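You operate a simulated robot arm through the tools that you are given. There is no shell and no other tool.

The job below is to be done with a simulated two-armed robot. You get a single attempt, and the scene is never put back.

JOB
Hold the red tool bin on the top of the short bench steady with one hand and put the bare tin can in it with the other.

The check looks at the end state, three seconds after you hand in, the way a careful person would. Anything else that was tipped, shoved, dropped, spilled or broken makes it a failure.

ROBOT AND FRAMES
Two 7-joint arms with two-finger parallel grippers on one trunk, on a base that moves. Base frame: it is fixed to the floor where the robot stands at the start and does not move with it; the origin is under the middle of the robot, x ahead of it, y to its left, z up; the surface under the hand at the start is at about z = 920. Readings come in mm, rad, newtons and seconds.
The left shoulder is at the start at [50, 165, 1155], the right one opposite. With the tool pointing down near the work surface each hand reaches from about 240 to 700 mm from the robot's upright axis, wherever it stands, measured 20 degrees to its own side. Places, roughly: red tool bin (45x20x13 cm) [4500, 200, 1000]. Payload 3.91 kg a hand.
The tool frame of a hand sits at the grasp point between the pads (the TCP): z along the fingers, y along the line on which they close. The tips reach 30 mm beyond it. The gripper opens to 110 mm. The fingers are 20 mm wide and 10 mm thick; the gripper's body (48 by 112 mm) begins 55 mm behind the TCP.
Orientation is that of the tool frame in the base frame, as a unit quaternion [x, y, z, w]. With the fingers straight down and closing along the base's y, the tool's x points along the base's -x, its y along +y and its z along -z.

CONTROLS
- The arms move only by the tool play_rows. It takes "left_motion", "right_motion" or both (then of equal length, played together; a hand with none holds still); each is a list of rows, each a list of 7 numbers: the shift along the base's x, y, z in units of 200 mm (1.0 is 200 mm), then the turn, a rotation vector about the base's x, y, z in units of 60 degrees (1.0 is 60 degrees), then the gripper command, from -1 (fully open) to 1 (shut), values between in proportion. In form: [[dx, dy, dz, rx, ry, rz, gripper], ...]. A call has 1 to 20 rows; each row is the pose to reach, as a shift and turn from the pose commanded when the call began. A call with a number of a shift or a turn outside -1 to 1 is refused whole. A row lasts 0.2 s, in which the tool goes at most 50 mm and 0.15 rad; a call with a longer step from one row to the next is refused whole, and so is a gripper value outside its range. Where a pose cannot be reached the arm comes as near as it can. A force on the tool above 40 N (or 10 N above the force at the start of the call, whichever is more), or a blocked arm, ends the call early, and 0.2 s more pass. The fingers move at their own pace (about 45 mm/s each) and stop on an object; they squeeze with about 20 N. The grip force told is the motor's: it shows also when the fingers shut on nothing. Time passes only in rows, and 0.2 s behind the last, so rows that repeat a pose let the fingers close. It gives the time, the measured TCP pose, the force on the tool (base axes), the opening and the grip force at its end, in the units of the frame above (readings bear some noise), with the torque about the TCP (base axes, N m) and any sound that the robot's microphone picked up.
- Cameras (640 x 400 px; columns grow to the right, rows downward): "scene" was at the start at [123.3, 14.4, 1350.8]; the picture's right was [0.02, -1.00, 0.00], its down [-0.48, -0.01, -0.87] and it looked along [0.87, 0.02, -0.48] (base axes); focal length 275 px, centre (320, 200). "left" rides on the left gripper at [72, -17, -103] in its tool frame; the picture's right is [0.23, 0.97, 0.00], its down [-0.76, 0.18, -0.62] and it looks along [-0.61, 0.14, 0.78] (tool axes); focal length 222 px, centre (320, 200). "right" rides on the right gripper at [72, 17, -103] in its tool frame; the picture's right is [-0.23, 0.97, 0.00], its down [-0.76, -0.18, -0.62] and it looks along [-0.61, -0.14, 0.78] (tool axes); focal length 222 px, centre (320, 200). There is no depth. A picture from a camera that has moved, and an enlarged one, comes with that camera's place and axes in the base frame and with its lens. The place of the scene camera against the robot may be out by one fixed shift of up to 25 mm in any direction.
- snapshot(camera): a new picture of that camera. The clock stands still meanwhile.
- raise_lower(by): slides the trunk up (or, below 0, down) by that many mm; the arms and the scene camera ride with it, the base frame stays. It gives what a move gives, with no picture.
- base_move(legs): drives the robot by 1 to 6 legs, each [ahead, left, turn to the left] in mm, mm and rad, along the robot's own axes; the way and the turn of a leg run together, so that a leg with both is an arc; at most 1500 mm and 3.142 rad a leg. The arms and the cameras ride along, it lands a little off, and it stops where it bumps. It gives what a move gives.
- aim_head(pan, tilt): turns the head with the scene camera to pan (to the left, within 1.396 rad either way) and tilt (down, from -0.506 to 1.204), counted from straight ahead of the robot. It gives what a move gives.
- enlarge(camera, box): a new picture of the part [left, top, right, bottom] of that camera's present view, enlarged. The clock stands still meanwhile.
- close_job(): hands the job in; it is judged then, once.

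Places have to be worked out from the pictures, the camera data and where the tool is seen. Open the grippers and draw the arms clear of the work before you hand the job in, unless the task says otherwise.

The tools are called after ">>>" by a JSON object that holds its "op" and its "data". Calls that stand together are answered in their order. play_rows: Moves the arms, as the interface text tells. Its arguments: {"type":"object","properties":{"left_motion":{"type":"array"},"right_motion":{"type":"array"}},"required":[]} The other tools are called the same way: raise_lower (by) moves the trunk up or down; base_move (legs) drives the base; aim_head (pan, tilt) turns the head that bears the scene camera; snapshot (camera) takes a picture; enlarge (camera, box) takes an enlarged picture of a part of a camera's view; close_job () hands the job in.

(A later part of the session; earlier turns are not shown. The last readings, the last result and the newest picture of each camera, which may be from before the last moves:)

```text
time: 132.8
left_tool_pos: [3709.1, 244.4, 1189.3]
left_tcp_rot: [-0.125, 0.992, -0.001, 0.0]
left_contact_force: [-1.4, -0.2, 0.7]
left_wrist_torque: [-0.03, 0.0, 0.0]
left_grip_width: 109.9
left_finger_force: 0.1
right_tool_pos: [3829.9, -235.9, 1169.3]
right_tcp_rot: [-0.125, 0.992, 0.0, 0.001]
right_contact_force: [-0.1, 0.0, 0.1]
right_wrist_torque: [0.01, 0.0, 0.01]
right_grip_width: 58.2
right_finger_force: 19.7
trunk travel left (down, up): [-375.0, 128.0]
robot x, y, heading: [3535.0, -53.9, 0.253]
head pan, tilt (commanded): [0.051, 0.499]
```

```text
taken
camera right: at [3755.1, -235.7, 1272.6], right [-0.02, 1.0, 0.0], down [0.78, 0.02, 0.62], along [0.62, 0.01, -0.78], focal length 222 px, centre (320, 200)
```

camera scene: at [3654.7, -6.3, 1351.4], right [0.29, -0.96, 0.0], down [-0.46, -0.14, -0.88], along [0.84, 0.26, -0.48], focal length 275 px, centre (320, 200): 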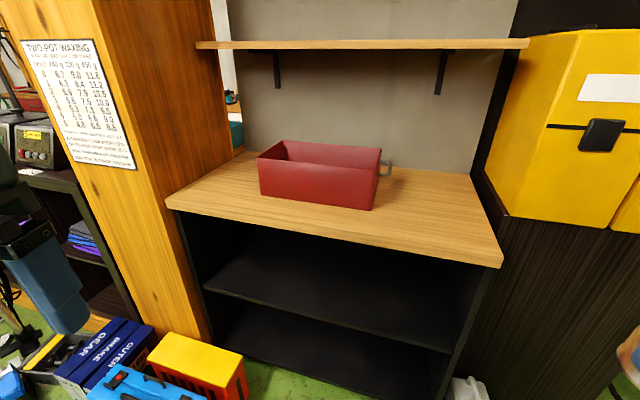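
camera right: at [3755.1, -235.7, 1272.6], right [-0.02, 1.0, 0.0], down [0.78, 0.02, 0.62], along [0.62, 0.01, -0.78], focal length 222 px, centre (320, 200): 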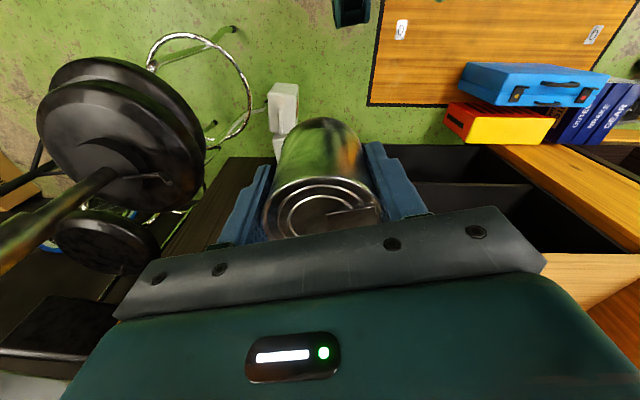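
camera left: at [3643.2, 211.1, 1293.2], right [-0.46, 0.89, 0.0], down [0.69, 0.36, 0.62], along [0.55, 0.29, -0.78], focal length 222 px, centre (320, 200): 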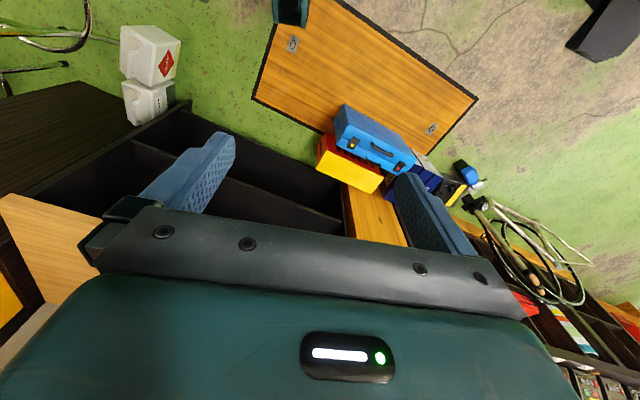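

The drive stopped almost at once as "blocked". I suspect my right elbow met the T-bar stand with black balls near the stool, so I'll look to the right before doing anything else.

>>> {"op": "aim_head", "data": {"pan": -1.1, "tilt": 0.3}}

>>> {"op": "snapshot", "data": {"camera": "scene"}}

>>> {"op": "aim_head", "data": {"pan": -1.39, "tilt": 0.3}}

>>> {"op": "snapshot", "data": {"camera": "scene"}}

>>> {"op": "aim_head", "data": {"pan": -0.5, "tilt": 0.3}}

>>> {"op": "snapshot", "data": {"camera": "scene"}}

```text
time: 134.2
left_tool_pos: [3708.4, 245.9, 1190.1]
left_tcp_rot: [-0.124, 0.992, -0.001, -0.001]
left_contact_force: [0.1, 0.0, -0.9]
left_wrist_torque: [-0.02, 0.01, -0.03]
left_grip_width: 110.0
left_finger_force: 0.1
right_tool_pos: [3830.0, -236.3, 1170.4]
right_tcp_rot: [-0.124, 0.992, 0.0, 0.001]
right_contact_force: [0.0, -0.5, -0.6]
right_wrist_torque: [-0.03, 0.01, -0.01]
right_grip_width: 57.8
right_finger_force: 19.7
trunk travel left (down, up): [-375.0, 128.0]
robot x, y, heading: [3536.1, -50.8, 0.251]
head pan, tilt (commanded): [-1.1, 0.3]
```

```text
taken
camera scene: at [3629.4, -103.3, 1369.8], right [-0.75, -0.66, 0.0], down [-0.2, 0.22, -0.96], along [0.63, -0.72, -0.3], focal length 275 px, centre (320, 200)
```

scene: 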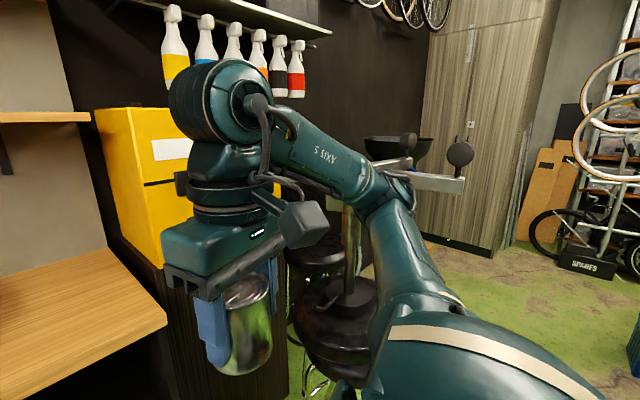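

```text
time: 135.0
left_tool_pos: [3709.2, 246.3, 1190.9]
left_tcp_rot: [-0.125, 0.992, 0.0, 0.0]
left_contact_force: [0.4, 0.4, 0.7]
left_wrist_torque: [0.01, -0.03, 0.01]
left_grip_width: 110.0
left_finger_force: 0.0
right_tool_pos: [3830.3, -234.6, 1169.6]
right_tcp_rot: [-0.125, 0.992, 0.0, 0.001]
right_contact_force: [0.2, 0.1, -1.4]
right_wrist_torque: [0.0, 0.0, 0.02]
right_grip_width: 58.0
right_finger_force: 20.4
trunk travel left (down, up): [-375.0, 128.0]
robot x, y, heading: [3538.7, -53.5, 0.247]
head pan, tilt (commanded): [-1.389, 0.3]
```

```text
taken
camera scene: at [3606.8, -117.9, 1369.8], right [-0.91, -0.42, 0.0], down [-0.12, 0.27, -0.96], along [0.4, -0.87, -0.3], focal length 275 px, centre (320, 200)
```

scene: 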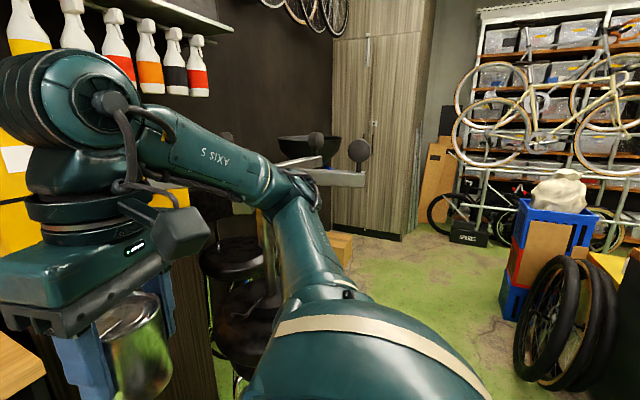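

```text
time: 136.2
left_tool_pos: [3709.8, 244.5, 1190.4]
left_tcp_rot: [-0.124, 0.992, 0.0, 0.0]
left_contact_force: [0.8, 0.5, -0.1]
left_wrist_torque: [0.02, -0.01, -0.01]
left_grip_width: 110.1
left_finger_force: 0.0
right_tool_pos: [3830.0, -235.1, 1170.2]
right_tcp_rot: [-0.124, 0.992, 0.0, 0.001]
right_contact_force: [-1.0, 0.6, -0.5]
right_wrist_torque: [0.01, 0.0, -0.04]
right_grip_width: 57.9
right_finger_force: 20.0
trunk travel left (down, up): [-375.0, 128.0]
robot x, y, heading: [3536.8, -52.3, 0.249]
head pan, tilt (commanded): [-0.499, 0.3]
```

```text
taken
camera scene: at [3658.2, -56.3, 1369.8], right [-0.25, -0.97, 0.0], down [-0.29, 0.07, -0.96], along [0.93, -0.24, -0.3], focal length 275 px, centre (320, 200)
```

scene: 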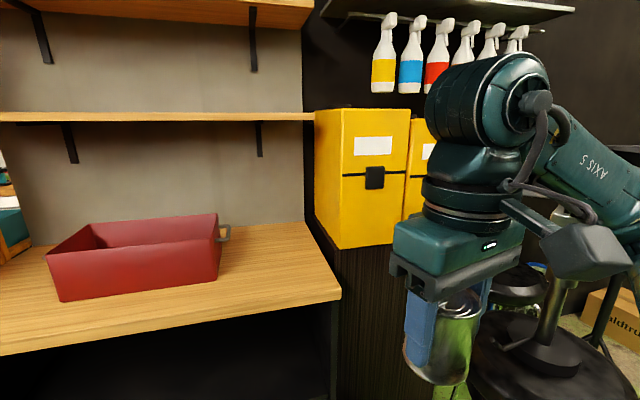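

The stand's bar with balls has its near end at roughly (3745,-590,1250), right next to my right elbow at about (3867,-567,1234), and it still stands upright. I'll move straight away from it toward +y by about 165 mm.

>>> {"op": "base_move", "data": {"legs": [[40, 160, 0]]}}

>>> {"op": "aim_head", "data": {"pan": -1.1, "tilt": 0.3}}

>>> {"op": "snapshot", "data": {"camera": "scene"}}

```text
time: 138.2
left_tool_pos: [3708.8, 413.2, 1190.0]
left_tcp_rot: [-0.123, 0.992, -0.001, 0.0]
left_contact_force: [0.6, 0.3, -0.3]
left_wrist_torque: [0.0, 0.01, 0.0]
left_grip_width: 110.0
left_finger_force: 0.1
right_tool_pos: [3829.3, -69.0, 1170.0]
right_tcp_rot: [-0.124, 0.992, 0.001, 0.0]
right_contact_force: [0.5, 1.0, -0.2]
right_wrist_torque: [0.03, 0.0, -0.01]
right_grip_width: 58.1
right_finger_force: 19.8
trunk travel left (down, up): [-375.0, 128.0]
robot x, y, heading: [3534.1, 112.5, 0.249]
head pan, tilt (commanded): [-0.499, 0.3]
```

```text
time: 139.2
left_tool_pos: [3708.7, 412.2, 1190.6]
left_tcp_rot: [-0.124, 0.992, -0.001, 0.0]
left_contact_force: [-0.6, 0.1, 0.6]
left_wrist_torque: [0.02, 0.0, 0.02]
left_grip_width: 110.0
left_finger_force: 0.0
right_tool_pos: [3827.8, -68.2, 1169.7]
right_tcp_rot: [-0.123, 0.992, 0.0, -0.001]
right_contact_force: [-0.6, 0.5, -0.7]
right_wrist_torque: [-0.03, 0.01, 0.01]
right_grip_width: 58.1
right_finger_force: 19.8
trunk travel left (down, up): [-375.0, 128.0]
robot x, y, heading: [3535.2, 113.8, 0.247]
head pan, tilt (commanded): [-1.1, 0.3]
```

```text
taken
camera scene: at [3628.4, 64.1, 1369.8], right [-0.75, -0.66, 0.0], down [-0.19, 0.22, -0.96], along [0.63, -0.72, -0.3], focal length 275 px, centre (320, 200)
```

scene: 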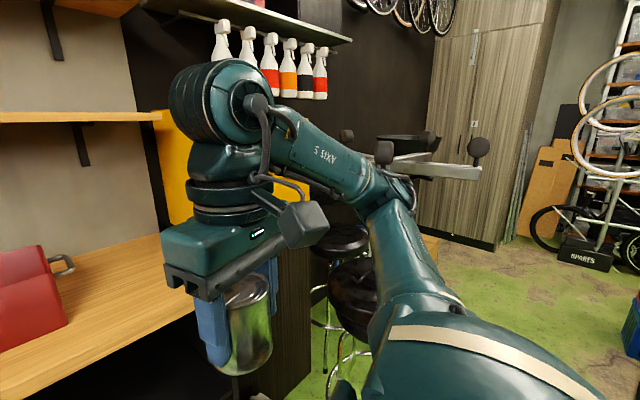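

The stand's balls sit near (3790,-803), (3939,-521) and further back at z ≈ 1285, and my elbow had just reached one of them; it's still upright and I'm clear now. I'll extend the right hand ahead here so the elbow pulls in before I drive closer.

>>> {"op": "play_rows", "data": {"right_motion": [[0.16, 0.15, 0, 0, 0, -0.06, 1], [0.33, 0.3, 0, 0, 0, -0.12, 1], [0.5, 0.45, 0, 0, 0, -0.18, 1], [0.66, 0.6, 0, 0, 0, -0.239, 1], [0.82, 0.75, 0, 0, 0, -0.239, 1], [0.9, 0.85, 0, 0, 0, -0.239, 1], [0.9, 0.85, 0, 0, 0, -0.239, 1]]}}

>>> {"op": "snapshot", "data": {"camera": "scene"}}

>>> {"op": "snapshot", "data": {"camera": "right"}}

```text
time: 140.8
left_tool_pos: [3709.0, 412.7, 1189.9]
left_tcp_rot: [-0.124, 0.992, -0.001, 0.001]
left_contact_force: [0.4, 0.8, -1.0]
left_wrist_torque: [-0.03, 0.02, -0.01]
left_grip_width: 109.8
left_finger_force: 0.0
right_tool_pos: [4010.4, 99.7, 1170.1]
right_tcp_rot: [0.003, 1.0, 0.001, 0.0]
right_contact_force: [-0.9, -0.1, 0.2]
right_wrist_torque: [-0.02, -0.03, 0.01]
right_grip_width: 58.0
right_finger_force: 19.5
trunk travel left (down, up): [-375.0, 128.0]
robot x, y, heading: [3534.7, 112.6, 0.243]
head pan, tilt (commanded): [-1.1, 0.3]
```

```text
taken
camera scene: at [3628.3, 63.8, 1369.8], right [-0.75, -0.66, 0.0], down [-0.19, 0.22, -0.96], along [0.63, -0.72, -0.3], focal length 275 px, centre (320, 200)
```

scene: 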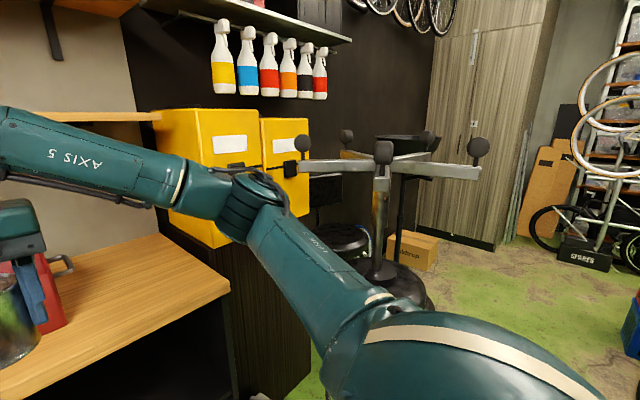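

```text
taken
camera right: at [3937.7, 118.0, 1272.7], right [0.23, 0.97, 0.0], down [0.76, -0.18, 0.62], along [0.61, -0.14, -0.78], focal length 222 px, centre (320, 200)
```

right: 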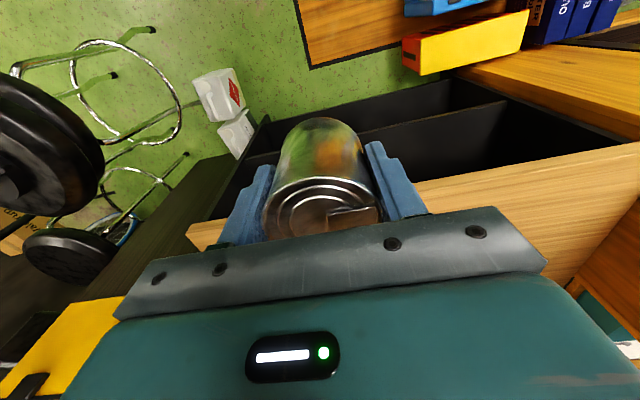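

The right arm is extended and its elbow sits well away from the stand, which is standing upright. Before driving closer I need the elbow's exact place relative to the yellow boxes, so I'll view it from two more head angles.

>>> {"op": "aim_head", "data": {"pan": -0.6, "tilt": 0.4}}

>>> {"op": "snapshot", "data": {"camera": "scene"}}

>>> {"op": "aim_head", "data": {"pan": -1.39, "tilt": 0.4}}

>>> {"op": "snapshot", "data": {"camera": "scene"}}

```text
time: 141.8
left_tool_pos: [3708.9, 412.9, 1189.2]
left_tcp_rot: [-0.123, 0.992, -0.001, 0.0]
left_contact_force: [-0.2, 0.7, 0.6]
left_wrist_torque: [0.0, 0.0, -0.01]
left_grip_width: 110.3
left_finger_force: 0.0
right_tool_pos: [4011.2, 100.0, 1171.1]
right_tcp_rot: [0.002, 1.0, 0.0, 0.0]
right_contact_force: [0.2, -0.1, 0.1]
right_wrist_torque: [0.0, 0.0, -0.03]
right_grip_width: 57.8
right_finger_force: 20.0
trunk travel left (down, up): [-375.0, 128.0]
robot x, y, heading: [3534.5, 113.8, 0.245]
head pan, tilt (commanded): [-0.6, 0.4]
```

```text
taken
camera scene: at [3653.8, 102.2, 1360.5], right [-0.35, -0.94, 0.0], down [-0.36, 0.14, -0.92], along [0.86, -0.32, -0.39], focal length 275 px, centre (320, 200)
```

scene: 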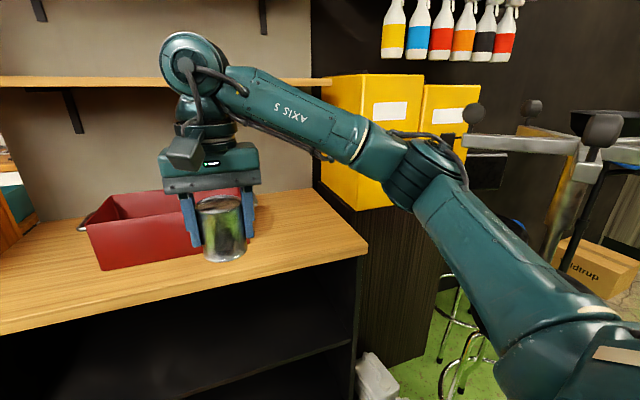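

```text
time: 142.9
left_tool_pos: [3708.8, 412.6, 1190.3]
left_tcp_rot: [-0.124, 0.992, -0.001, 0.0]
left_contact_force: [0.5, 0.9, 0.6]
left_wrist_torque: [0.03, 0.0, 0.01]
left_grip_width: 110.3
left_finger_force: 0.1
right_tool_pos: [4011.4, 99.6, 1170.0]
right_tcp_rot: [0.002, 1.0, 0.0, 0.0]
right_contact_force: [0.9, 0.0, 0.3]
right_wrist_torque: [0.02, -0.02, -0.02]
right_grip_width: 58.1
right_finger_force: 19.7
trunk travel left (down, up): [-375.0, 128.0]
robot x, y, heading: [3535.7, 110.6, 0.244]
head pan, tilt (commanded): [-1.389, 0.4]
```

```text
taken
camera scene: at [3605.4, 50.1, 1360.5], right [-0.91, -0.42, 0.0], down [-0.16, 0.35, -0.92], along [0.38, -0.84, -0.39], focal length 275 px, centre (320, 200)
```

scene: 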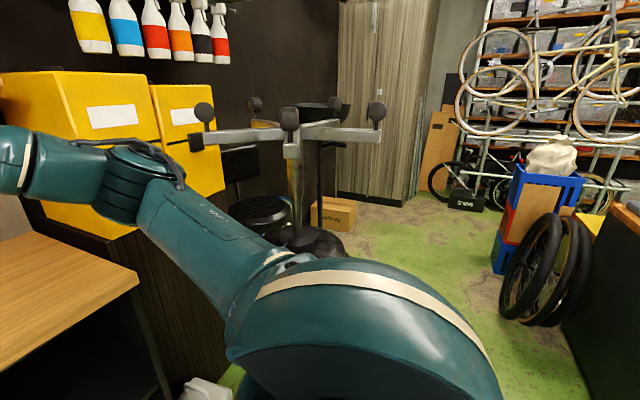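

The two views place the elbow at (3920,-126,1250), so my links are shorter than I assumed and the elbow was never near the stand; the earlier block must have another cause. I'll check the floor ahead of the base with the left wrist camera and the head before moving.

>>> {"op": "snapshot", "data": {"camera": "left"}}

>>> {"op": "aim_head", "data": {"pan": 1.39, "tilt": 0.6}}

>>> {"op": "snapshot", "data": {"camera": "scene"}}

>>> {"op": "aim_head", "data": {"pan": -1.39, "tilt": 0.9}}

>>> {"op": "snapshot", "data": {"camera": "scene"}}

```text
taken
camera left: at [3642.9, 378.3, 1293.2], right [-0.46, 0.89, 0.0], down [0.69, 0.36, 0.62], along [0.55, 0.28, -0.78], focal length 222 px, centre (320, 200)
```

left: 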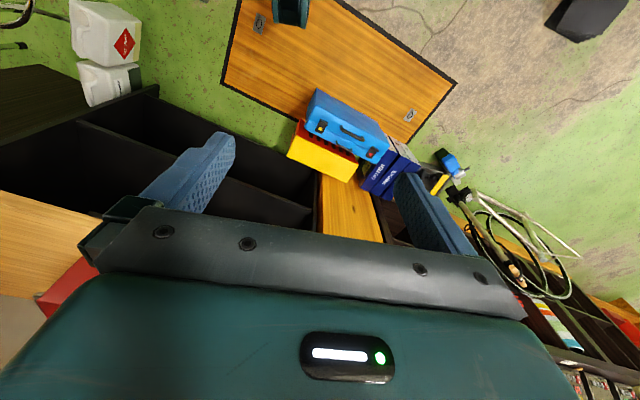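

```text
time: 145.3
left_tool_pos: [3708.9, 412.7, 1190.0]
left_tcp_rot: [-0.124, 0.992, -0.001, 0.0]
left_contact_force: [-0.6, 0.5, 0.1]
left_wrist_torque: [0.02, 0.02, -0.03]
left_grip_width: 110.1
left_finger_force: 0.0
right_tool_pos: [4011.3, 98.7, 1171.1]
right_tcp_rot: [0.002, 1.0, 0.0, 0.0]
right_contact_force: [0.6, -0.3, 0.4]
right_wrist_torque: [0.01, 0.0, 0.0]
right_grip_width: 57.9
right_finger_force: 20.2
trunk travel left (down, up): [-375.0, 128.0]
robot x, y, heading: [3533.2, 110.1, 0.246]
head pan, tilt (commanded): [1.389, 0.6]
```

```text
taken
camera scene: at [3561.2, 222.6, 1342.3], right [1.0, 0.06, 0.0], down [0.04, -0.56, -0.83], along [-0.05, 0.82, -0.56], focal length 275 px, centre (320, 200)
```

scene: 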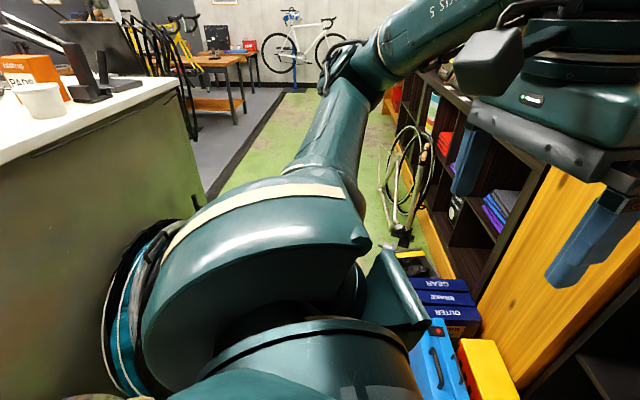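

```text
time: 147.8
left_tool_pos: [3709.4, 411.6, 1190.2]
left_tcp_rot: [-0.123, 0.992, -0.001, -0.001]
left_contact_force: [0.2, -0.2, 0.2]
left_wrist_torque: [0.0, 0.04, 0.02]
left_grip_width: 110.0
left_finger_force: 0.0
right_tool_pos: [4011.3, 100.3, 1169.4]
right_tcp_rot: [0.002, 1.0, 0.0, -0.001]
right_contact_force: [0.5, -0.5, -0.6]
right_wrist_torque: [0.01, 0.02, 0.0]
right_grip_width: 58.3
right_finger_force: 19.7
trunk travel left (down, up): [-375.0, 128.0]
robot x, y, heading: [3537.9, 115.7, 0.248]
head pan, tilt (commanded): [-1.389, 0.901]
```

```text
taken
camera scene: at [3598.3, 65.7, 1317.5], right [-0.91, -0.42, 0.0], down [-0.33, 0.71, -0.62], along [0.26, -0.56, -0.78], focal length 275 px, centre (320, 200)
```

scene: 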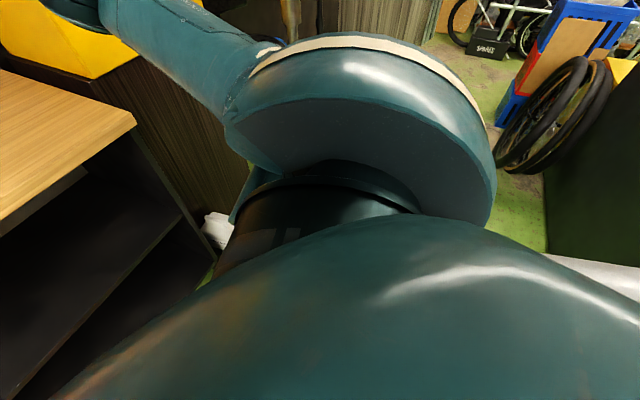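

The floor ahead looks free, but there's a pale object at the lower right edge of the last view, behind my right side. I'll enlarge it to see whether something stands close to my base there.

>>> {"op": "enlarge", "data": {"camera": "scene", "box": [440, 150, 640, 340]}}

>>> {"op": "aim_head", "data": {"pan": -1.39, "tilt": 0.7}}

>>> {"op": "enlarge", "data": {"camera": "scene", "box": [440, 100, 640, 340]}}

```text
2.11 times, centred on (540, 245) of scene
camera zoom: at [3598.3, 65.7, 1317.5], right [-0.91, -0.42, 0.0], down [-0.33, 0.71, -0.62], along [0.26, -0.56, -0.78], focal length 578 px, centre (-143, 105)
```

zoom: 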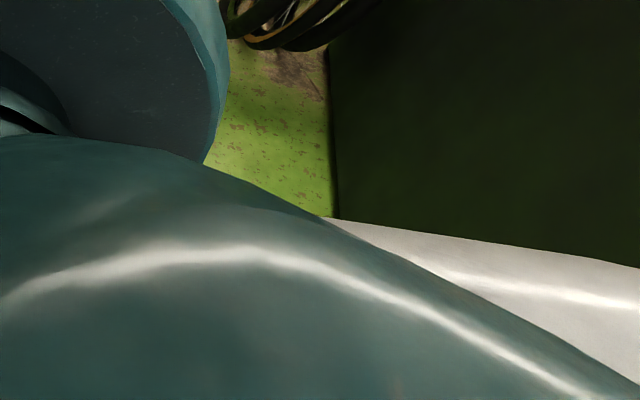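

```text
time: 148.5
left_tool_pos: [3709.3, 412.3, 1189.6]
left_tcp_rot: [-0.124, 0.992, -0.001, -0.001]
left_contact_force: [0.1, 0.4, -0.2]
left_wrist_torque: [-0.03, 0.0, 0.02]
left_grip_width: 110.1
left_finger_force: 0.1
right_tool_pos: [4011.2, 99.0, 1171.4]
right_tcp_rot: [0.002, 1.0, -0.001, 0.001]
right_contact_force: [-0.1, 0.5, 0.7]
right_wrist_torque: [0.0, 0.01, 0.0]
right_grip_width: 58.0
right_finger_force: 20.1
trunk travel left (down, up): [-375.0, 128.0]
robot x, y, heading: [3536.7, 116.4, 0.249]
head pan, tilt (commanded): [-1.389, 0.7]
```

```text
1.67 times, centred on (540, 220) of scene
camera zoom: at [3602.2, 57.1, 1333.6], right [-0.91, -0.42, 0.0], down [-0.27, 0.59, -0.76], along [0.32, -0.7, -0.64], focal length 458 px, centre (-47, 167)
```

zoom: 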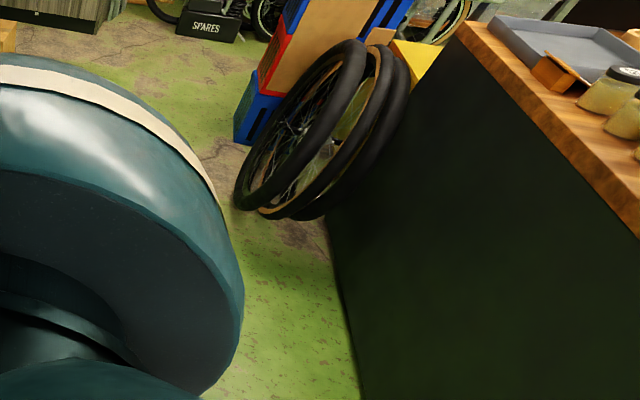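

That pale surface is my own shell and nothing stands near my right rear. I'll try a short ahead-and-right leg toward the bench and watch whether it runs freely.

>>> {"op": "base_move", "data": {"legs": [[120, 0, 0]]}}

```text
time: 149.8
left_tool_pos: [3825.0, 442.2, 1189.2]
left_tcp_rot: [-0.124, 0.992, -0.001, 0.0]
left_contact_force: [0.1, 1.1, 0.0]
left_wrist_torque: [0.0, 0.03, 0.01]
left_grip_width: 110.0
left_finger_force: 0.1
right_tool_pos: [4127.2, 129.5, 1169.5]
right_tcp_rot: [0.002, 1.0, 0.0, 0.001]
right_contact_force: [0.3, 0.1, -1.1]
right_wrist_torque: [0.01, -0.01, -0.02]
right_grip_width: 57.8
right_finger_force: 20.1
trunk travel left (down, up): [-375.0, 128.0]
robot x, y, heading: [3650.7, 147.2, 0.245]
head pan, tilt (commanded): [-1.389, 0.7]
```

That leg ran freely to (3651,147). I'll continue ahead and right by about half of what remains.

>>> {"op": "base_move", "data": {"legs": [[100, -75, 0]]}}

>>> {"op": "aim_head", "data": {"pan": 0.0, "tilt": 0.5}}

>>> {"op": "snapshot", "data": {"camera": "scene"}}

>>> {"op": "snapshot", "data": {"camera": "right"}}

>>> {"op": "snapshot", "data": {"camera": "left"}}

```text
time: 151.1
left_tool_pos: [3938.5, 393.1, 1189.7]
left_tcp_rot: [-0.123, 0.992, -0.001, 0.0]
left_contact_force: [-0.2, 1.0, 0.8]
left_wrist_torque: [0.02, 0.01, 0.02]
left_grip_width: 110.1
left_finger_force: 0.0
right_tool_pos: [4239.8, 80.6, 1170.0]
right_tcp_rot: [0.0, 1.0, -0.001, -0.001]
right_contact_force: [1.1, 0.0, -1.2]
right_wrist_torque: [0.04, 0.03, -0.01]
right_grip_width: 57.8
right_finger_force: 20.1
trunk travel left (down, up): [-375.0, 128.0]
robot x, y, heading: [3769.9, 92.2, 0.25]
head pan, tilt (commanded): [-1.389, 0.7]
```

```text
time: 152.6
left_tool_pos: [3938.0, 392.8, 1190.6]
left_tcp_rot: [-0.124, 0.992, 0.0, 0.0]
left_contact_force: [0.1, 0.2, -0.4]
left_wrist_torque: [-0.02, 0.02, 0.0]
left_grip_width: 110.0
left_finger_force: 0.2
right_tool_pos: [4240.1, 80.5, 1170.7]
right_tcp_rot: [0.001, 1.0, 0.0, 0.001]
right_contact_force: [0.2, -0.2, -1.0]
right_wrist_torque: [-0.02, 0.01, 0.0]
right_grip_width: 57.9
right_finger_force: 19.6
trunk travel left (down, up): [-375.0, 128.0]
robot x, y, heading: [3760.4, 92.7, 0.246]
head pan, tilt (commanded): [0.0, 0.499]
```

```text
taken
camera scene: at [3884.0, 137.2, 1351.4], right [0.24, -0.97, 0.0], down [-0.46, -0.12, -0.88], along [0.85, 0.21, -0.48], focal length 275 px, centre (320, 200)
```

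scene: 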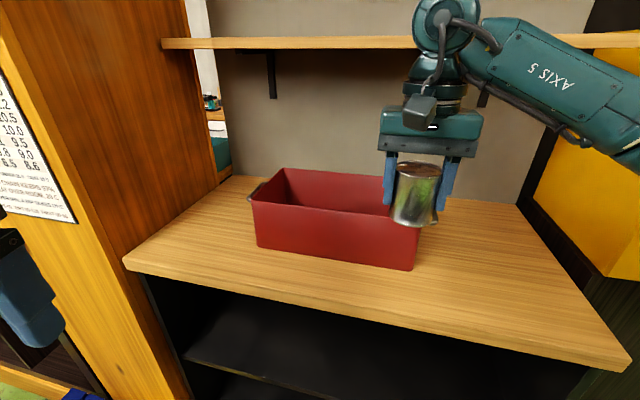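

```text
taken
camera right: at [4166.2, 98.8, 1273.0], right [0.23, 0.97, 0.0], down [0.76, -0.18, 0.62], along [0.61, -0.14, -0.78], focal length 222 px, centre (320, 200)
```

right: 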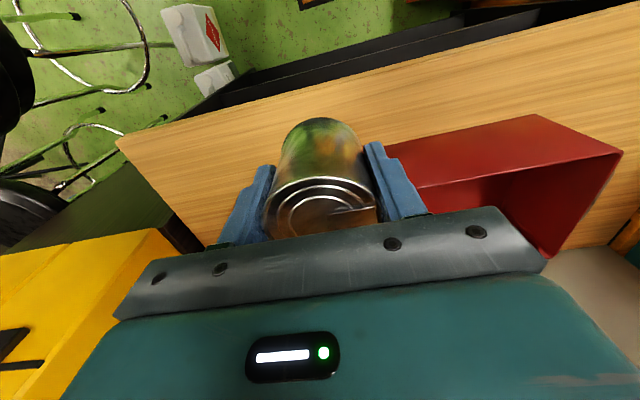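

```text
taken
camera left: at [3871.5, 359.0, 1293.2], right [-0.46, 0.89, 0.0], down [0.69, 0.36, 0.62], along [0.55, 0.29, -0.78], focal length 222 px, centre (320, 200)
```

left: 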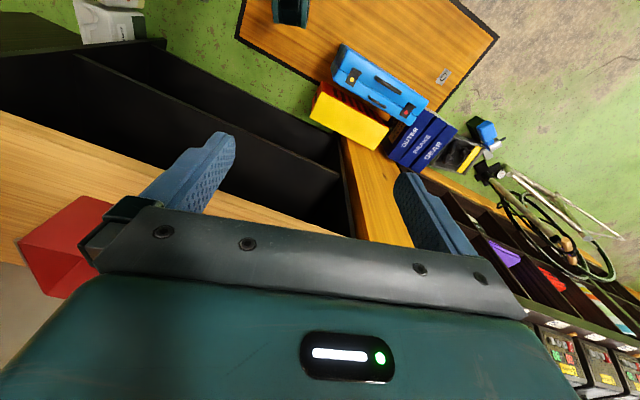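

The wrist camera gives the bin's front-left corner at (4354,400) with the rim at z ≈ 1048 and the front rim along x ≈ 4352, so the bin spans y ≈ 31-400 and x ≈ 4354-4555. I'll make a last short move to about (3845,70) so both hands reach comfortably.

>>> {"op": "base_move", "data": {"legs": [[80, -43, 0]]}}

>>> {"op": "aim_head", "data": {"pan": 0.0, "tilt": 0.55}}

>>> {"op": "snapshot", "data": {"camera": "scene"}}

>>> {"op": "snapshot", "data": {"camera": "right"}}

```text
time: 153.7
left_tool_pos: [4026.1, 371.1, 1188.3]
left_tcp_rot: [-0.124, 0.992, 0.0, -0.001]
left_contact_force: [0.1, -0.2, 0.4]
left_wrist_torque: [0.0, 0.04, -0.01]
left_grip_width: 109.8
left_finger_force: 0.1
right_tool_pos: [4327.8, 58.1, 1170.4]
right_tcp_rot: [0.0, 1.0, 0.0, 0.0]
right_contact_force: [0.5, -0.3, -0.5]
right_wrist_torque: [0.02, 0.03, 0.01]
right_grip_width: 58.0
right_finger_force: 19.8
trunk travel left (down, up): [-375.0, 128.0]
robot x, y, heading: [3846.3, 73.4, 0.248]
head pan, tilt (commanded): [0.0, 0.499]
```

```text
time: 154.4
left_tool_pos: [4025.1, 371.9, 1190.2]
left_tcp_rot: [-0.124, 0.992, 0.0, 0.0]
left_contact_force: [-0.2, 0.0, 0.9]
left_wrist_torque: [0.01, 0.02, -0.02]
left_grip_width: 110.1
left_finger_force: 0.1
right_tool_pos: [4328.8, 59.3, 1171.3]
right_tcp_rot: [0.001, 1.0, -0.001, 0.001]
right_contact_force: [0.7, -0.3, 0.4]
right_wrist_torque: [-0.01, 0.0, -0.01]
right_grip_width: 58.2
right_finger_force: 20.0
trunk travel left (down, up): [-375.0, 128.0]
robot x, y, heading: [3852.5, 77.0, 0.247]
head pan, tilt (commanded): [0.0, 0.55]
```

```text
taken
camera scene: at [3970.1, 115.5, 1346.8], right [0.24, -0.97, 0.0], down [-0.51, -0.13, -0.85], along [0.83, 0.21, -0.52], focal length 275 px, centre (320, 200)
```

scene: 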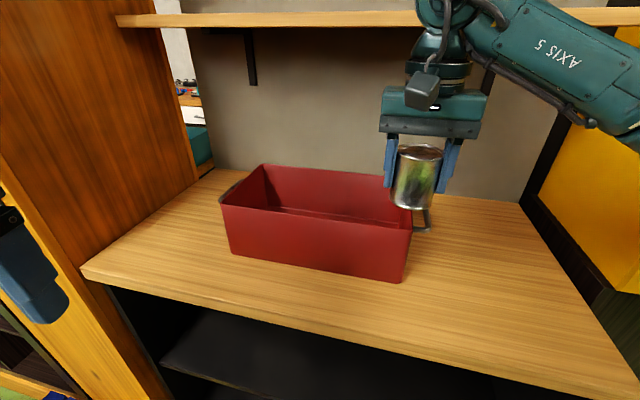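

```text
taken
camera right: at [4253.5, 77.3, 1273.0], right [0.23, 0.97, 0.0], down [0.76, -0.18, 0.62], along [0.61, -0.14, -0.78], focal length 222 px, centre (320, 200)
```

right: 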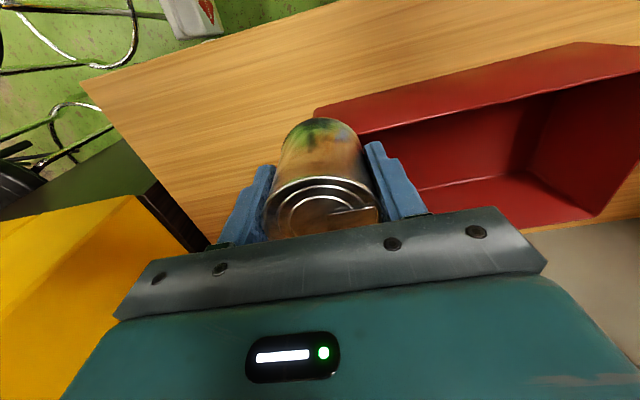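

I'm at (3850,75) with both targets in reach. I'll hold the bin by its left end wall just in front of the handle, so first I bring the open left hand forward and square it to the bin at about (4215,385,1130).

>>> {"op": "play_rows", "data": {"left_motion": [[0.16, 0.01, -0.05, 0, 0, -0.06, -1], [0.34, 0.02, -0.11, 0, 0, -0.12, -1], [0.52, 0.04, -0.17, 0, 0, -0.18, -1], [0.7, 0.05, -0.23, 0, 0, -0.236, -1], [0.86, 0.06, -0.28, 0, 0, -0.236, -1], [0.95, 0.065, -0.3, 0, 0, -0.236, -1], [0.95, 0.065, -0.3, 0, 0, -0.236, -1]]}}

>>> {"op": "snapshot", "data": {"camera": "left"}}

>>> {"op": "snapshot", "data": {"camera": "scene"}}

```text
time: 156.0
left_tool_pos: [4215.7, 385.8, 1130.2]
left_tcp_rot: [-0.001, 1.0, -0.001, 0.001]
left_contact_force: [0.1, -0.4, 0.3]
left_wrist_torque: [-0.04, -0.02, -0.02]
left_grip_width: 110.3
left_finger_force: 0.1
right_tool_pos: [4328.1, 59.9, 1170.3]
right_tcp_rot: [0.001, 1.0, 0.0, 0.001]
right_contact_force: [-0.3, -0.8, -0.2]
right_wrist_torque: [0.01, 0.01, 0.04]
right_grip_width: 57.9
right_finger_force: 20.2
trunk travel left (down, up): [-375.0, 128.0]
robot x, y, heading: [3847.1, 73.0, 0.244]
head pan, tilt (commanded): [0.0, 0.55]
```

```text
taken
camera left: at [4143.6, 369.0, 1233.2], right [-0.23, 0.97, 0.0], down [0.76, 0.18, 0.62], along [0.61, 0.14, -0.78], focal length 222 px, centre (320, 200)
```

left: 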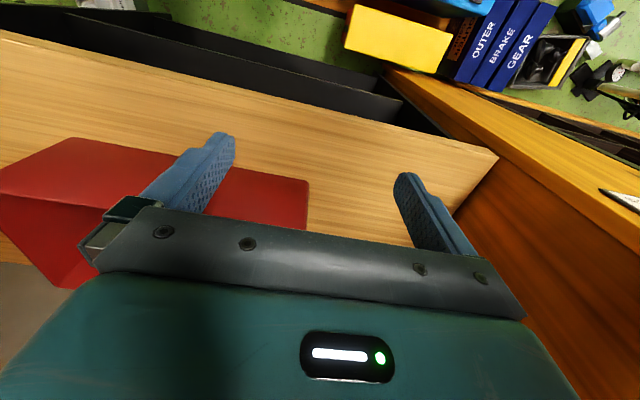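

```text
taken
camera scene: at [3970.1, 115.5, 1346.8], right [0.24, -0.97, 0.0], down [-0.51, -0.13, -0.85], along [0.83, 0.21, -0.52], focal length 275 px, centre (320, 200)
```

scene: 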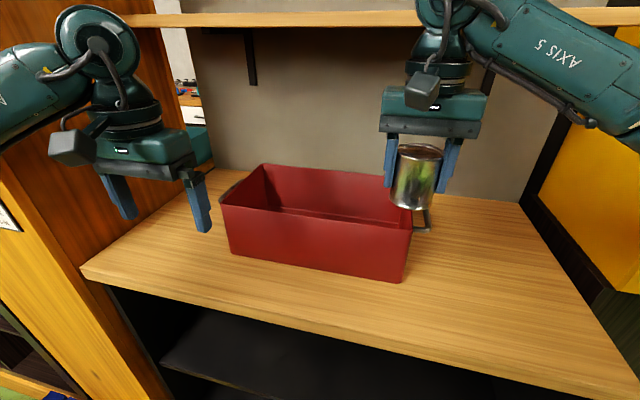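

The left camera confirms the bin's front-left bottom corner at (4353,396). I'll carry the left hand forward at z ≈ 1125 until it straddles the left wall near (4388,398), still above the rim.

>>> {"op": "play_rows", "data": {"left_motion": [[0.15, 0.01, -0.01, 0, 0, 0, -1], [0.33, 0.02, -0.01, 0, 0, 0, -1], [0.51, 0.04, -0.02, 0, 0, 0, -1], [0.69, 0.05, -0.025, 0, 0, 0, -1], [0.8, 0.06, -0.025, 0, 0, 0, -1], [0.86, 0.06, -0.025, 0, 0, 0, -1], [0.86, 0.06, -0.025, 0, 0, 0, -1]]}}

>>> {"op": "snapshot", "data": {"camera": "left"}}

>>> {"op": "snapshot", "data": {"camera": "scene"}}

```text
time: 157.6
left_tool_pos: [4387.7, 396.2, 1127.0]
left_tcp_rot: [-0.002, 1.0, -0.001, 0.001]
left_contact_force: [-0.7, 0.7, -0.5]
left_wrist_torque: [0.0, -0.02, 0.01]
left_grip_width: 109.9
left_finger_force: 0.1
right_tool_pos: [4328.5, 58.7, 1170.7]
right_tcp_rot: [0.001, 1.0, 0.0, 0.0]
right_contact_force: [-0.2, -0.3, 0.6]
right_wrist_torque: [0.0, 0.0, 0.01]
right_grip_width: 58.2
right_finger_force: 20.2
trunk travel left (down, up): [-375.0, 128.0]
robot x, y, heading: [3852.4, 75.2, 0.247]
head pan, tilt (commanded): [0.0, 0.55]
```

```text
taken
camera left: at [4315.1, 379.2, 1229.9], right [-0.23, 0.97, 0.0], down [0.76, 0.18, 0.62], along [0.61, 0.14, -0.78], focal length 222 px, centre (320, 200)
```

left: 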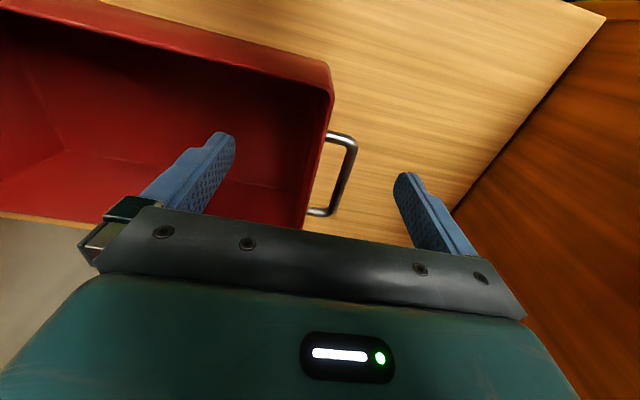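

```text
taken
camera scene: at [3970.1, 115.6, 1346.8], right [0.24, -0.97, 0.0], down [-0.51, -0.13, -0.85], along [0.83, 0.21, -0.52], focal length 275 px, centre (320, 200)
```

scene: 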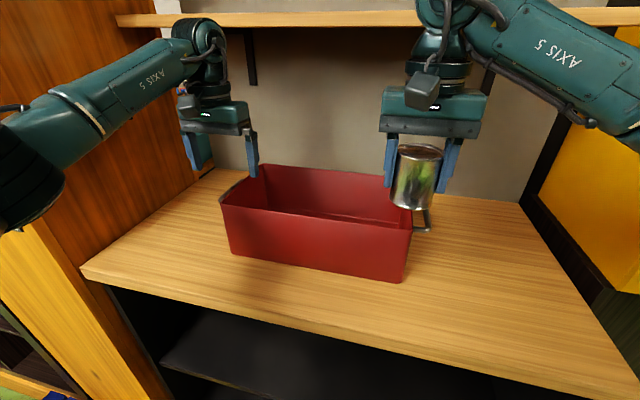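

From above, the handle runs x ≈ 4395-4500 and leaves only a narrow strip on the left wall, so gripping the front wall is cleaner. I'll shift the left hand to (4330,330,1150), clear above the rim, and start turning it clockwise toward closing along x.

>>> {"op": "play_rows", "data": {"left_motion": [[-0.05, -0.05, 0.03, 0, 0, -0.12, -1], [-0.1, -0.1, 0.06, 0, 0, -0.25, -1], [-0.15, -0.15, 0.09, 0, 0, -0.38, -1], [-0.2, -0.2, 0.11, 0, 0, -0.5, -1], [-0.25, -0.25, 0.115, 0, 0, -0.63, -1], [-0.29, -0.3, 0.115, 0, 0, -0.75, -1], [-0.29, -0.33, 0.115, 0, 0, -0.88, -1], [-0.29, -0.33, 0.115, 0, 0, -1.0, -1], [-0.29, -0.33, 0.115, 0, 0, -1.0, -1]]}}

>>> {"op": "snapshot", "data": {"camera": "scene"}}

```text
time: 159.6
left_tool_pos: [4218.1, 244.8, 1131.1]
left_tcp_rot: [0.499, 0.866, -0.001, 0.0]
left_contact_force: [0.1, 0.7, -0.2]
left_wrist_torque: [0.01, -0.01, 0.01]
left_grip_width: 109.9
left_finger_force: 0.1
left hand out of reach, approached as far as the arm can: row 3, 4, 5, 6, 7, 8, 9
right_tool_pos: [4328.0, 59.4, 1170.1]
right_tcp_rot: [0.002, 1.0, 0.0, 0.001]
right_contact_force: [0.1, -0.2, 0.1]
right_wrist_torque: [-0.03, 0.0, 0.0]
right_grip_width: 57.8
right_finger_force: 20.5
trunk travel left (down, up): [-375.0, 128.0]
robot x, y, heading: [3852.4, 71.1, 0.25]
head pan, tilt (commanded): [0.0, 0.55]
```

```text
taken
camera scene: at [3970.4, 115.5, 1346.8], right [0.24, -0.97, 0.0], down [-0.51, -0.13, -0.85], along [0.83, 0.21, -0.52], focal length 275 px, centre (320, 200)
```

scene: 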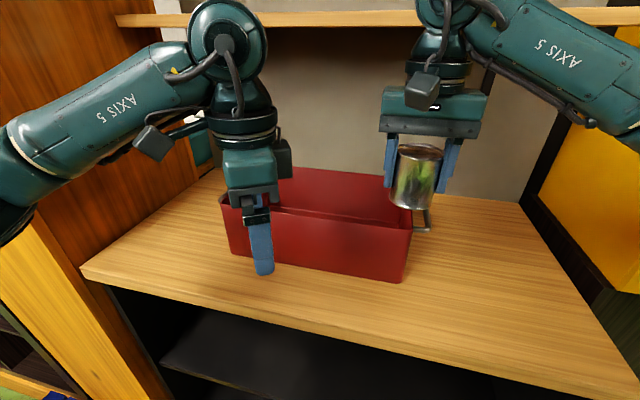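

Turning clockwise hit a joint limit, and the arm could only reach (4218,245,1131) at that yaw. I'll turn it back counter-clockwise by 60° at this place and then continue in that other direction.

>>> {"op": "play_rows", "data": {"left_motion": [[0, 0, 0, 0, 0, 0.12, -1], [0, 0, 0, 0, 0, 0.25, -1], [0, 0, 0, 0, 0, 0.38, -1], [0, 0, 0, 0, 0, 0.5, -1], [0, 0, 0, 0, 0, 0.63, -1], [0, 0, 0, 0, 0, 0.75, -1], [0, 0, 0, 0, 0, 0.88, -1], [0, 0, 0, 0, 0, 1.0, -1], [0, 0, 0, 0, 0, 1.0, -1]]}}

```text
time: 161.6
left_tool_pos: [4217.5, 247.4, 1135.5]
left_tcp_rot: [-0.001, 1.0, -0.001, 0.001]
left_contact_force: [0.2, -0.6, -0.1]
left_wrist_torque: [-0.01, -0.03, 0.03]
left_grip_width: 110.2
left_finger_force: 0.0
right_tool_pos: [4327.4, 58.3, 1169.9]
right_tcp_rot: [0.0, 1.0, 0.0, 0.0]
right_contact_force: [0.6, -0.3, -0.6]
right_wrist_torque: [0.02, -0.01, -0.03]
right_grip_width: 58.1
right_finger_force: 19.7
trunk travel left (down, up): [-375.0, 128.0]
robot x, y, heading: [3854.1, 73.7, 0.248]
head pan, tilt (commanded): [0.0, 0.55]
```

The left hand is back square at (4217,247,1135). Now I turn it counter-clockwise 60° in place and check that it reaches.

>>> {"op": "play_rows", "data": {"left_motion": [[0, 0.03, 0.01, 0, 0, 0.12, -1], [0, 0.07, 0.03, 0, 0, 0.25, -1], [0, 0.1, 0.05, 0, 0, 0.38, -1], [0, 0.13, 0.07, 0, 0, 0.5, -1], [0, 0.17, 0.07, 0, 0, 0.63, -1], [0, 0.2, 0.07, 0, 0, 0.75, -1], [0, 0.23, 0.07, 0, 0, 0.88, -1], [0, 0.25, 0.07, 0, 0, 1.0, -1], [0, 0.25, 0.07, 0, 0, 1.0, -1]]}}

>>> {"op": "snapshot", "data": {"camera": "scene"}}

```text
time: 163.6
left_tool_pos: [4217.2, 296.9, 1149.4]
left_tcp_rot: [-0.502, 0.865, -0.001, 0.001]
left_contact_force: [1.1, 0.1, -0.2]
left_wrist_torque: [-0.03, -0.01, -0.01]
left_grip_width: 110.0
left_finger_force: 0.0
right_tool_pos: [4327.6, 59.2, 1169.7]
right_tcp_rot: [0.0, 1.0, 0.001, 0.0]
right_contact_force: [1.0, 0.9, -0.2]
right_wrist_torque: [-0.01, 0.0, -0.04]
right_grip_width: 58.1
right_finger_force: 20.5
trunk travel left (down, up): [-375.0, 128.0]
robot x, y, heading: [3848.5, 75.6, 0.25]
head pan, tilt (commanded): [0.0, 0.55]
```

```text
taken
camera scene: at [3970.2, 115.5, 1346.8], right [0.24, -0.97, 0.0], down [-0.51, -0.13, -0.85], along [0.83, 0.21, -0.52], focal length 275 px, centre (320, 200)
```

scene: 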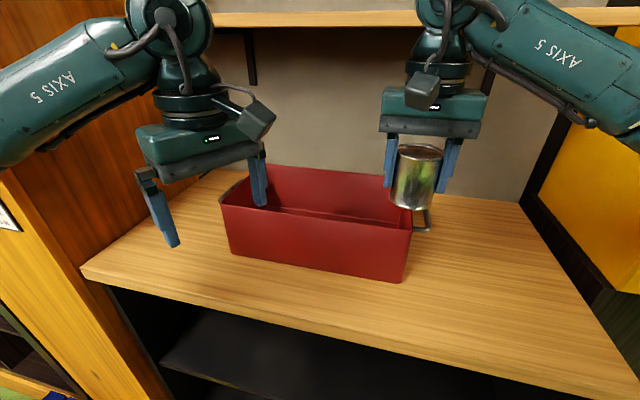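

Counter-clockwise works and the hand is at (4217,297,1149). I'll finish the turn to 90° while moving over the front wall at about (4353,310,1135).

>>> {"op": "play_rows", "data": {"left_motion": [[0.12, 0.01, -0.01, 0, 0, 0.1, -1], [0.26, 0.02, -0.02, 0, 0, 0.2, -1], [0.4, 0.04, -0.03, 0, 0, 0.3, -1], [0.54, 0.05, -0.05, 0, 0, 0.4, -1], [0.64, 0.06, -0.07, 0, 0, 0.5, -1], [0.68, 0.065, -0.07, 0, 0, 0.5, -1], [0.68, 0.065, -0.07, 0, 0, 0.5, -1]]}}

>>> {"op": "snapshot", "data": {"camera": "left"}}

>>> {"op": "snapshot", "data": {"camera": "scene"}}

```text
time: 165.2
left_tool_pos: [4351.4, 308.2, 1133.5]
left_tcp_rot: [0.708, -0.706, 0.0, -0.001]
left_contact_force: [0.1, -0.4, -0.6]
left_wrist_torque: [-0.01, 0.02, 0.04]
left_grip_width: 110.1
left_finger_force: 0.0
right_tool_pos: [4328.0, 58.9, 1171.1]
right_tcp_rot: [0.002, 1.0, 0.0, 0.001]
right_contact_force: [0.3, -0.8, 0.1]
right_wrist_torque: [-0.01, 0.0, 0.02]
right_grip_width: 57.8
right_finger_force: 20.1
trunk travel left (down, up): [-375.0, 128.0]
robot x, y, heading: [3850.0, 76.7, 0.247]
head pan, tilt (commanded): [0.0, 0.55]
```

```text
taken
camera left: at [4368.4, 235.5, 1237.6], right [-0.97, -0.23, 0.0], down [-0.18, 0.76, 0.62], along [-0.14, 0.61, -0.78], focal length 222 px, centre (320, 200)
```

left: 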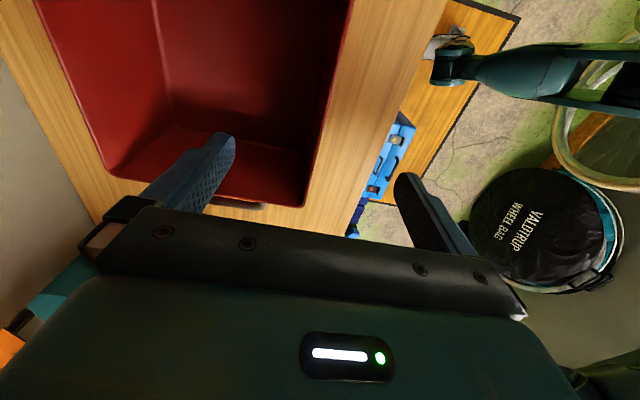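

```text
taken
camera scene: at [3970.2, 115.5, 1346.8], right [0.24, -0.97, 0.0], down [-0.51, -0.13, -0.85], along [0.83, 0.21, -0.52], focal length 275 px, centre (320, 200)
```

scene: 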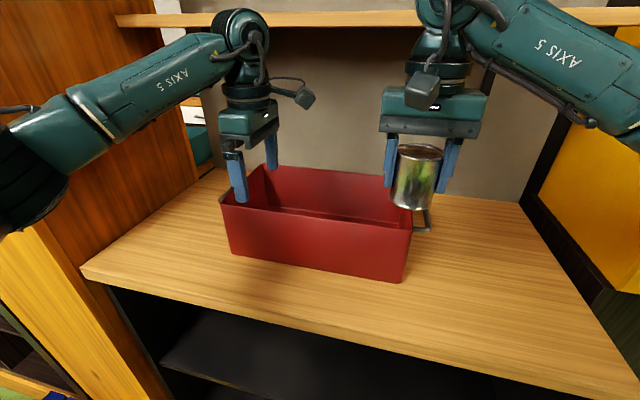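

The front rim runs at x ≈ 4350-4354 right under the left hand at (4351,308), with one finger inside and one outside the wall. I'll lower 100 mm so the fingers straddle the wall.

>>> {"op": "play_rows", "data": {"left_motion": [[0.005, 0, -0.12, 0, 0, 0, -1], [0.005, 0, -0.27, 0, 0, 0, -1], [0.005, 0, -0.4, 0, 0, 0, -1], [0.005, 0, -0.5, 0, 0, 0, -1], [0.005, 0, -0.5, 0, 0, 0, -1]]}}

>>> {"op": "snapshot", "data": {"camera": "left"}}

>>> {"op": "snapshot", "data": {"camera": "scene"}}

```text
time: 166.4
left_tool_pos: [4352.9, 309.0, 1035.0]
left_tcp_rot: [0.708, -0.706, 0.001, -0.001]
left_contact_force: [1.0, 0.5, 0.7]
left_wrist_torque: [-0.02, -0.01, 0.0]
left_grip_width: 109.8
left_finger_force: 0.0
right_tool_pos: [4328.0, 58.9, 1170.5]
right_tcp_rot: [0.001, 1.0, 0.0, 0.001]
right_contact_force: [0.0, -0.1, -0.4]
right_wrist_torque: [0.02, 0.03, -0.03]
right_grip_width: 58.1
right_finger_force: 20.1
trunk travel left (down, up): [-375.0, 128.0]
robot x, y, heading: [3852.0, 76.4, 0.246]
head pan, tilt (commanded): [0.0, 0.55]
```

```text
taken
camera left: at [4369.8, 235.7, 1138.5], right [-0.97, -0.23, 0.0], down [-0.18, 0.76, 0.62], along [-0.14, 0.61, -0.78], focal length 222 px, centre (320, 200)
```

left: 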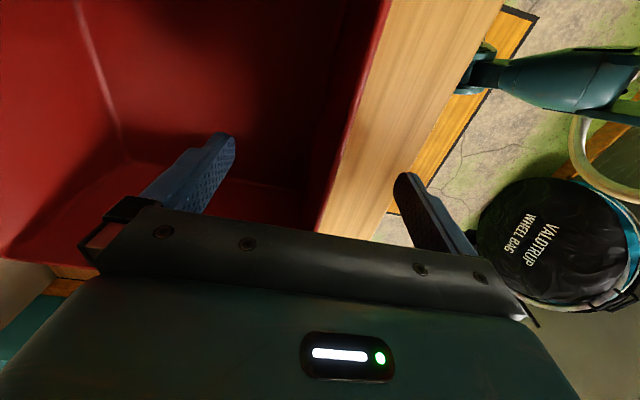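

```text
taken
camera scene: at [3970.1, 115.4, 1346.8], right [0.24, -0.97, 0.0], down [-0.51, -0.13, -0.85], along [0.83, 0.21, -0.52], focal length 275 px, centre (320, 200)
```

scene: 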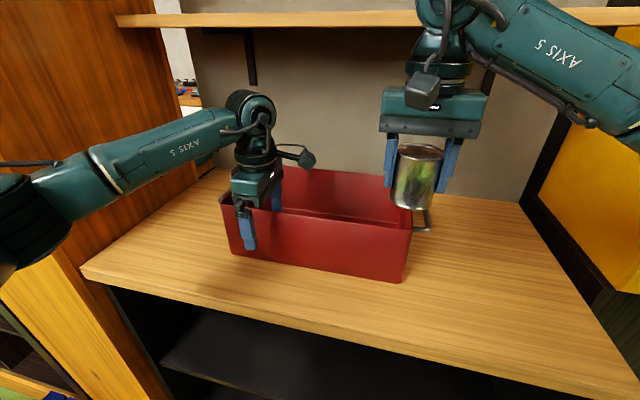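

The wall (outer face x ≈ 4350) passes midway between the fingers. I'll close the left gripper on the front wall to hold the bin.

>>> {"op": "play_rows", "data": {"left_motion": [[0, 0, 0, 0, 0, 0, -0.4], [0, 0, 0, 0, 0, 0, 0.2], [0, 0, 0, 0, 0, 0, 0.6], [0, 0, 0, 0, 0, 0, 0.8], [0, 0, 0, 0, 0, 0, 1], [0, 0, 0, 0, 0, 0, 1], [0, 0, 0, 0, 0, 0, 1], [0, 0, 0, 0, 0, 0, 1], [0, 0, 0, 0, 0, 0, 1]]}}

>>> {"op": "snapshot", "data": {"camera": "scene"}}

>>> {"op": "snapshot", "data": {"camera": "right"}}

```text
time: 168.4
left_tool_pos: [4353.7, 308.9, 1036.2]
left_tcp_rot: [0.708, -0.707, 0.0, -0.002]
left_contact_force: [-3.4, 0.4, 0.5]
left_wrist_torque: [0.11, 0.46, 0.19]
left_grip_width: 3.9
left_finger_force: 20.0
right_tool_pos: [4327.1, 58.1, 1171.6]
right_tcp_rot: [0.0, 1.0, 0.0, 0.001]
right_contact_force: [-0.6, 0.0, -0.3]
right_wrist_torque: [0.03, -0.01, 0.0]
right_grip_width: 58.2
right_finger_force: 19.5
trunk travel left (down, up): [-375.0, 128.0]
robot x, y, heading: [3850.4, 72.3, 0.246]
head pan, tilt (commanded): [0.0, 0.55]
```

```text
taken
camera scene: at [3969.8, 115.5, 1346.8], right [0.24, -0.97, 0.0], down [-0.51, -0.13, -0.85], along [0.83, 0.21, -0.52], focal length 275 px, centre (320, 200)
```

scene: 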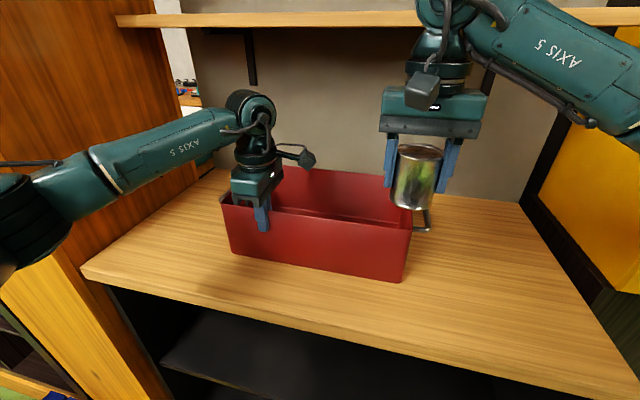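

```text
taken
camera right: at [4253.2, 77.3, 1273.2], right [0.23, 0.97, 0.0], down [0.76, -0.18, 0.62], along [0.61, -0.14, -0.78], focal length 222 px, centre (320, 200)
```

right: 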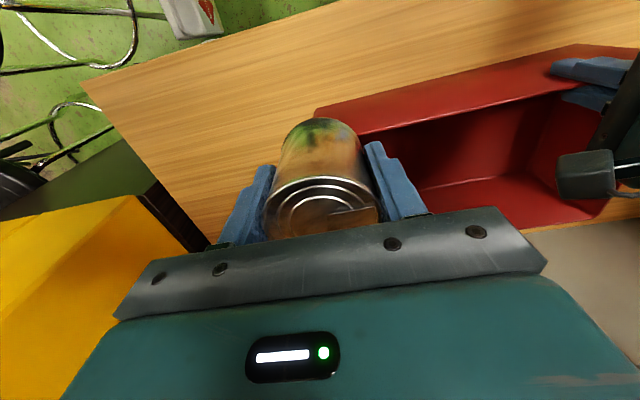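

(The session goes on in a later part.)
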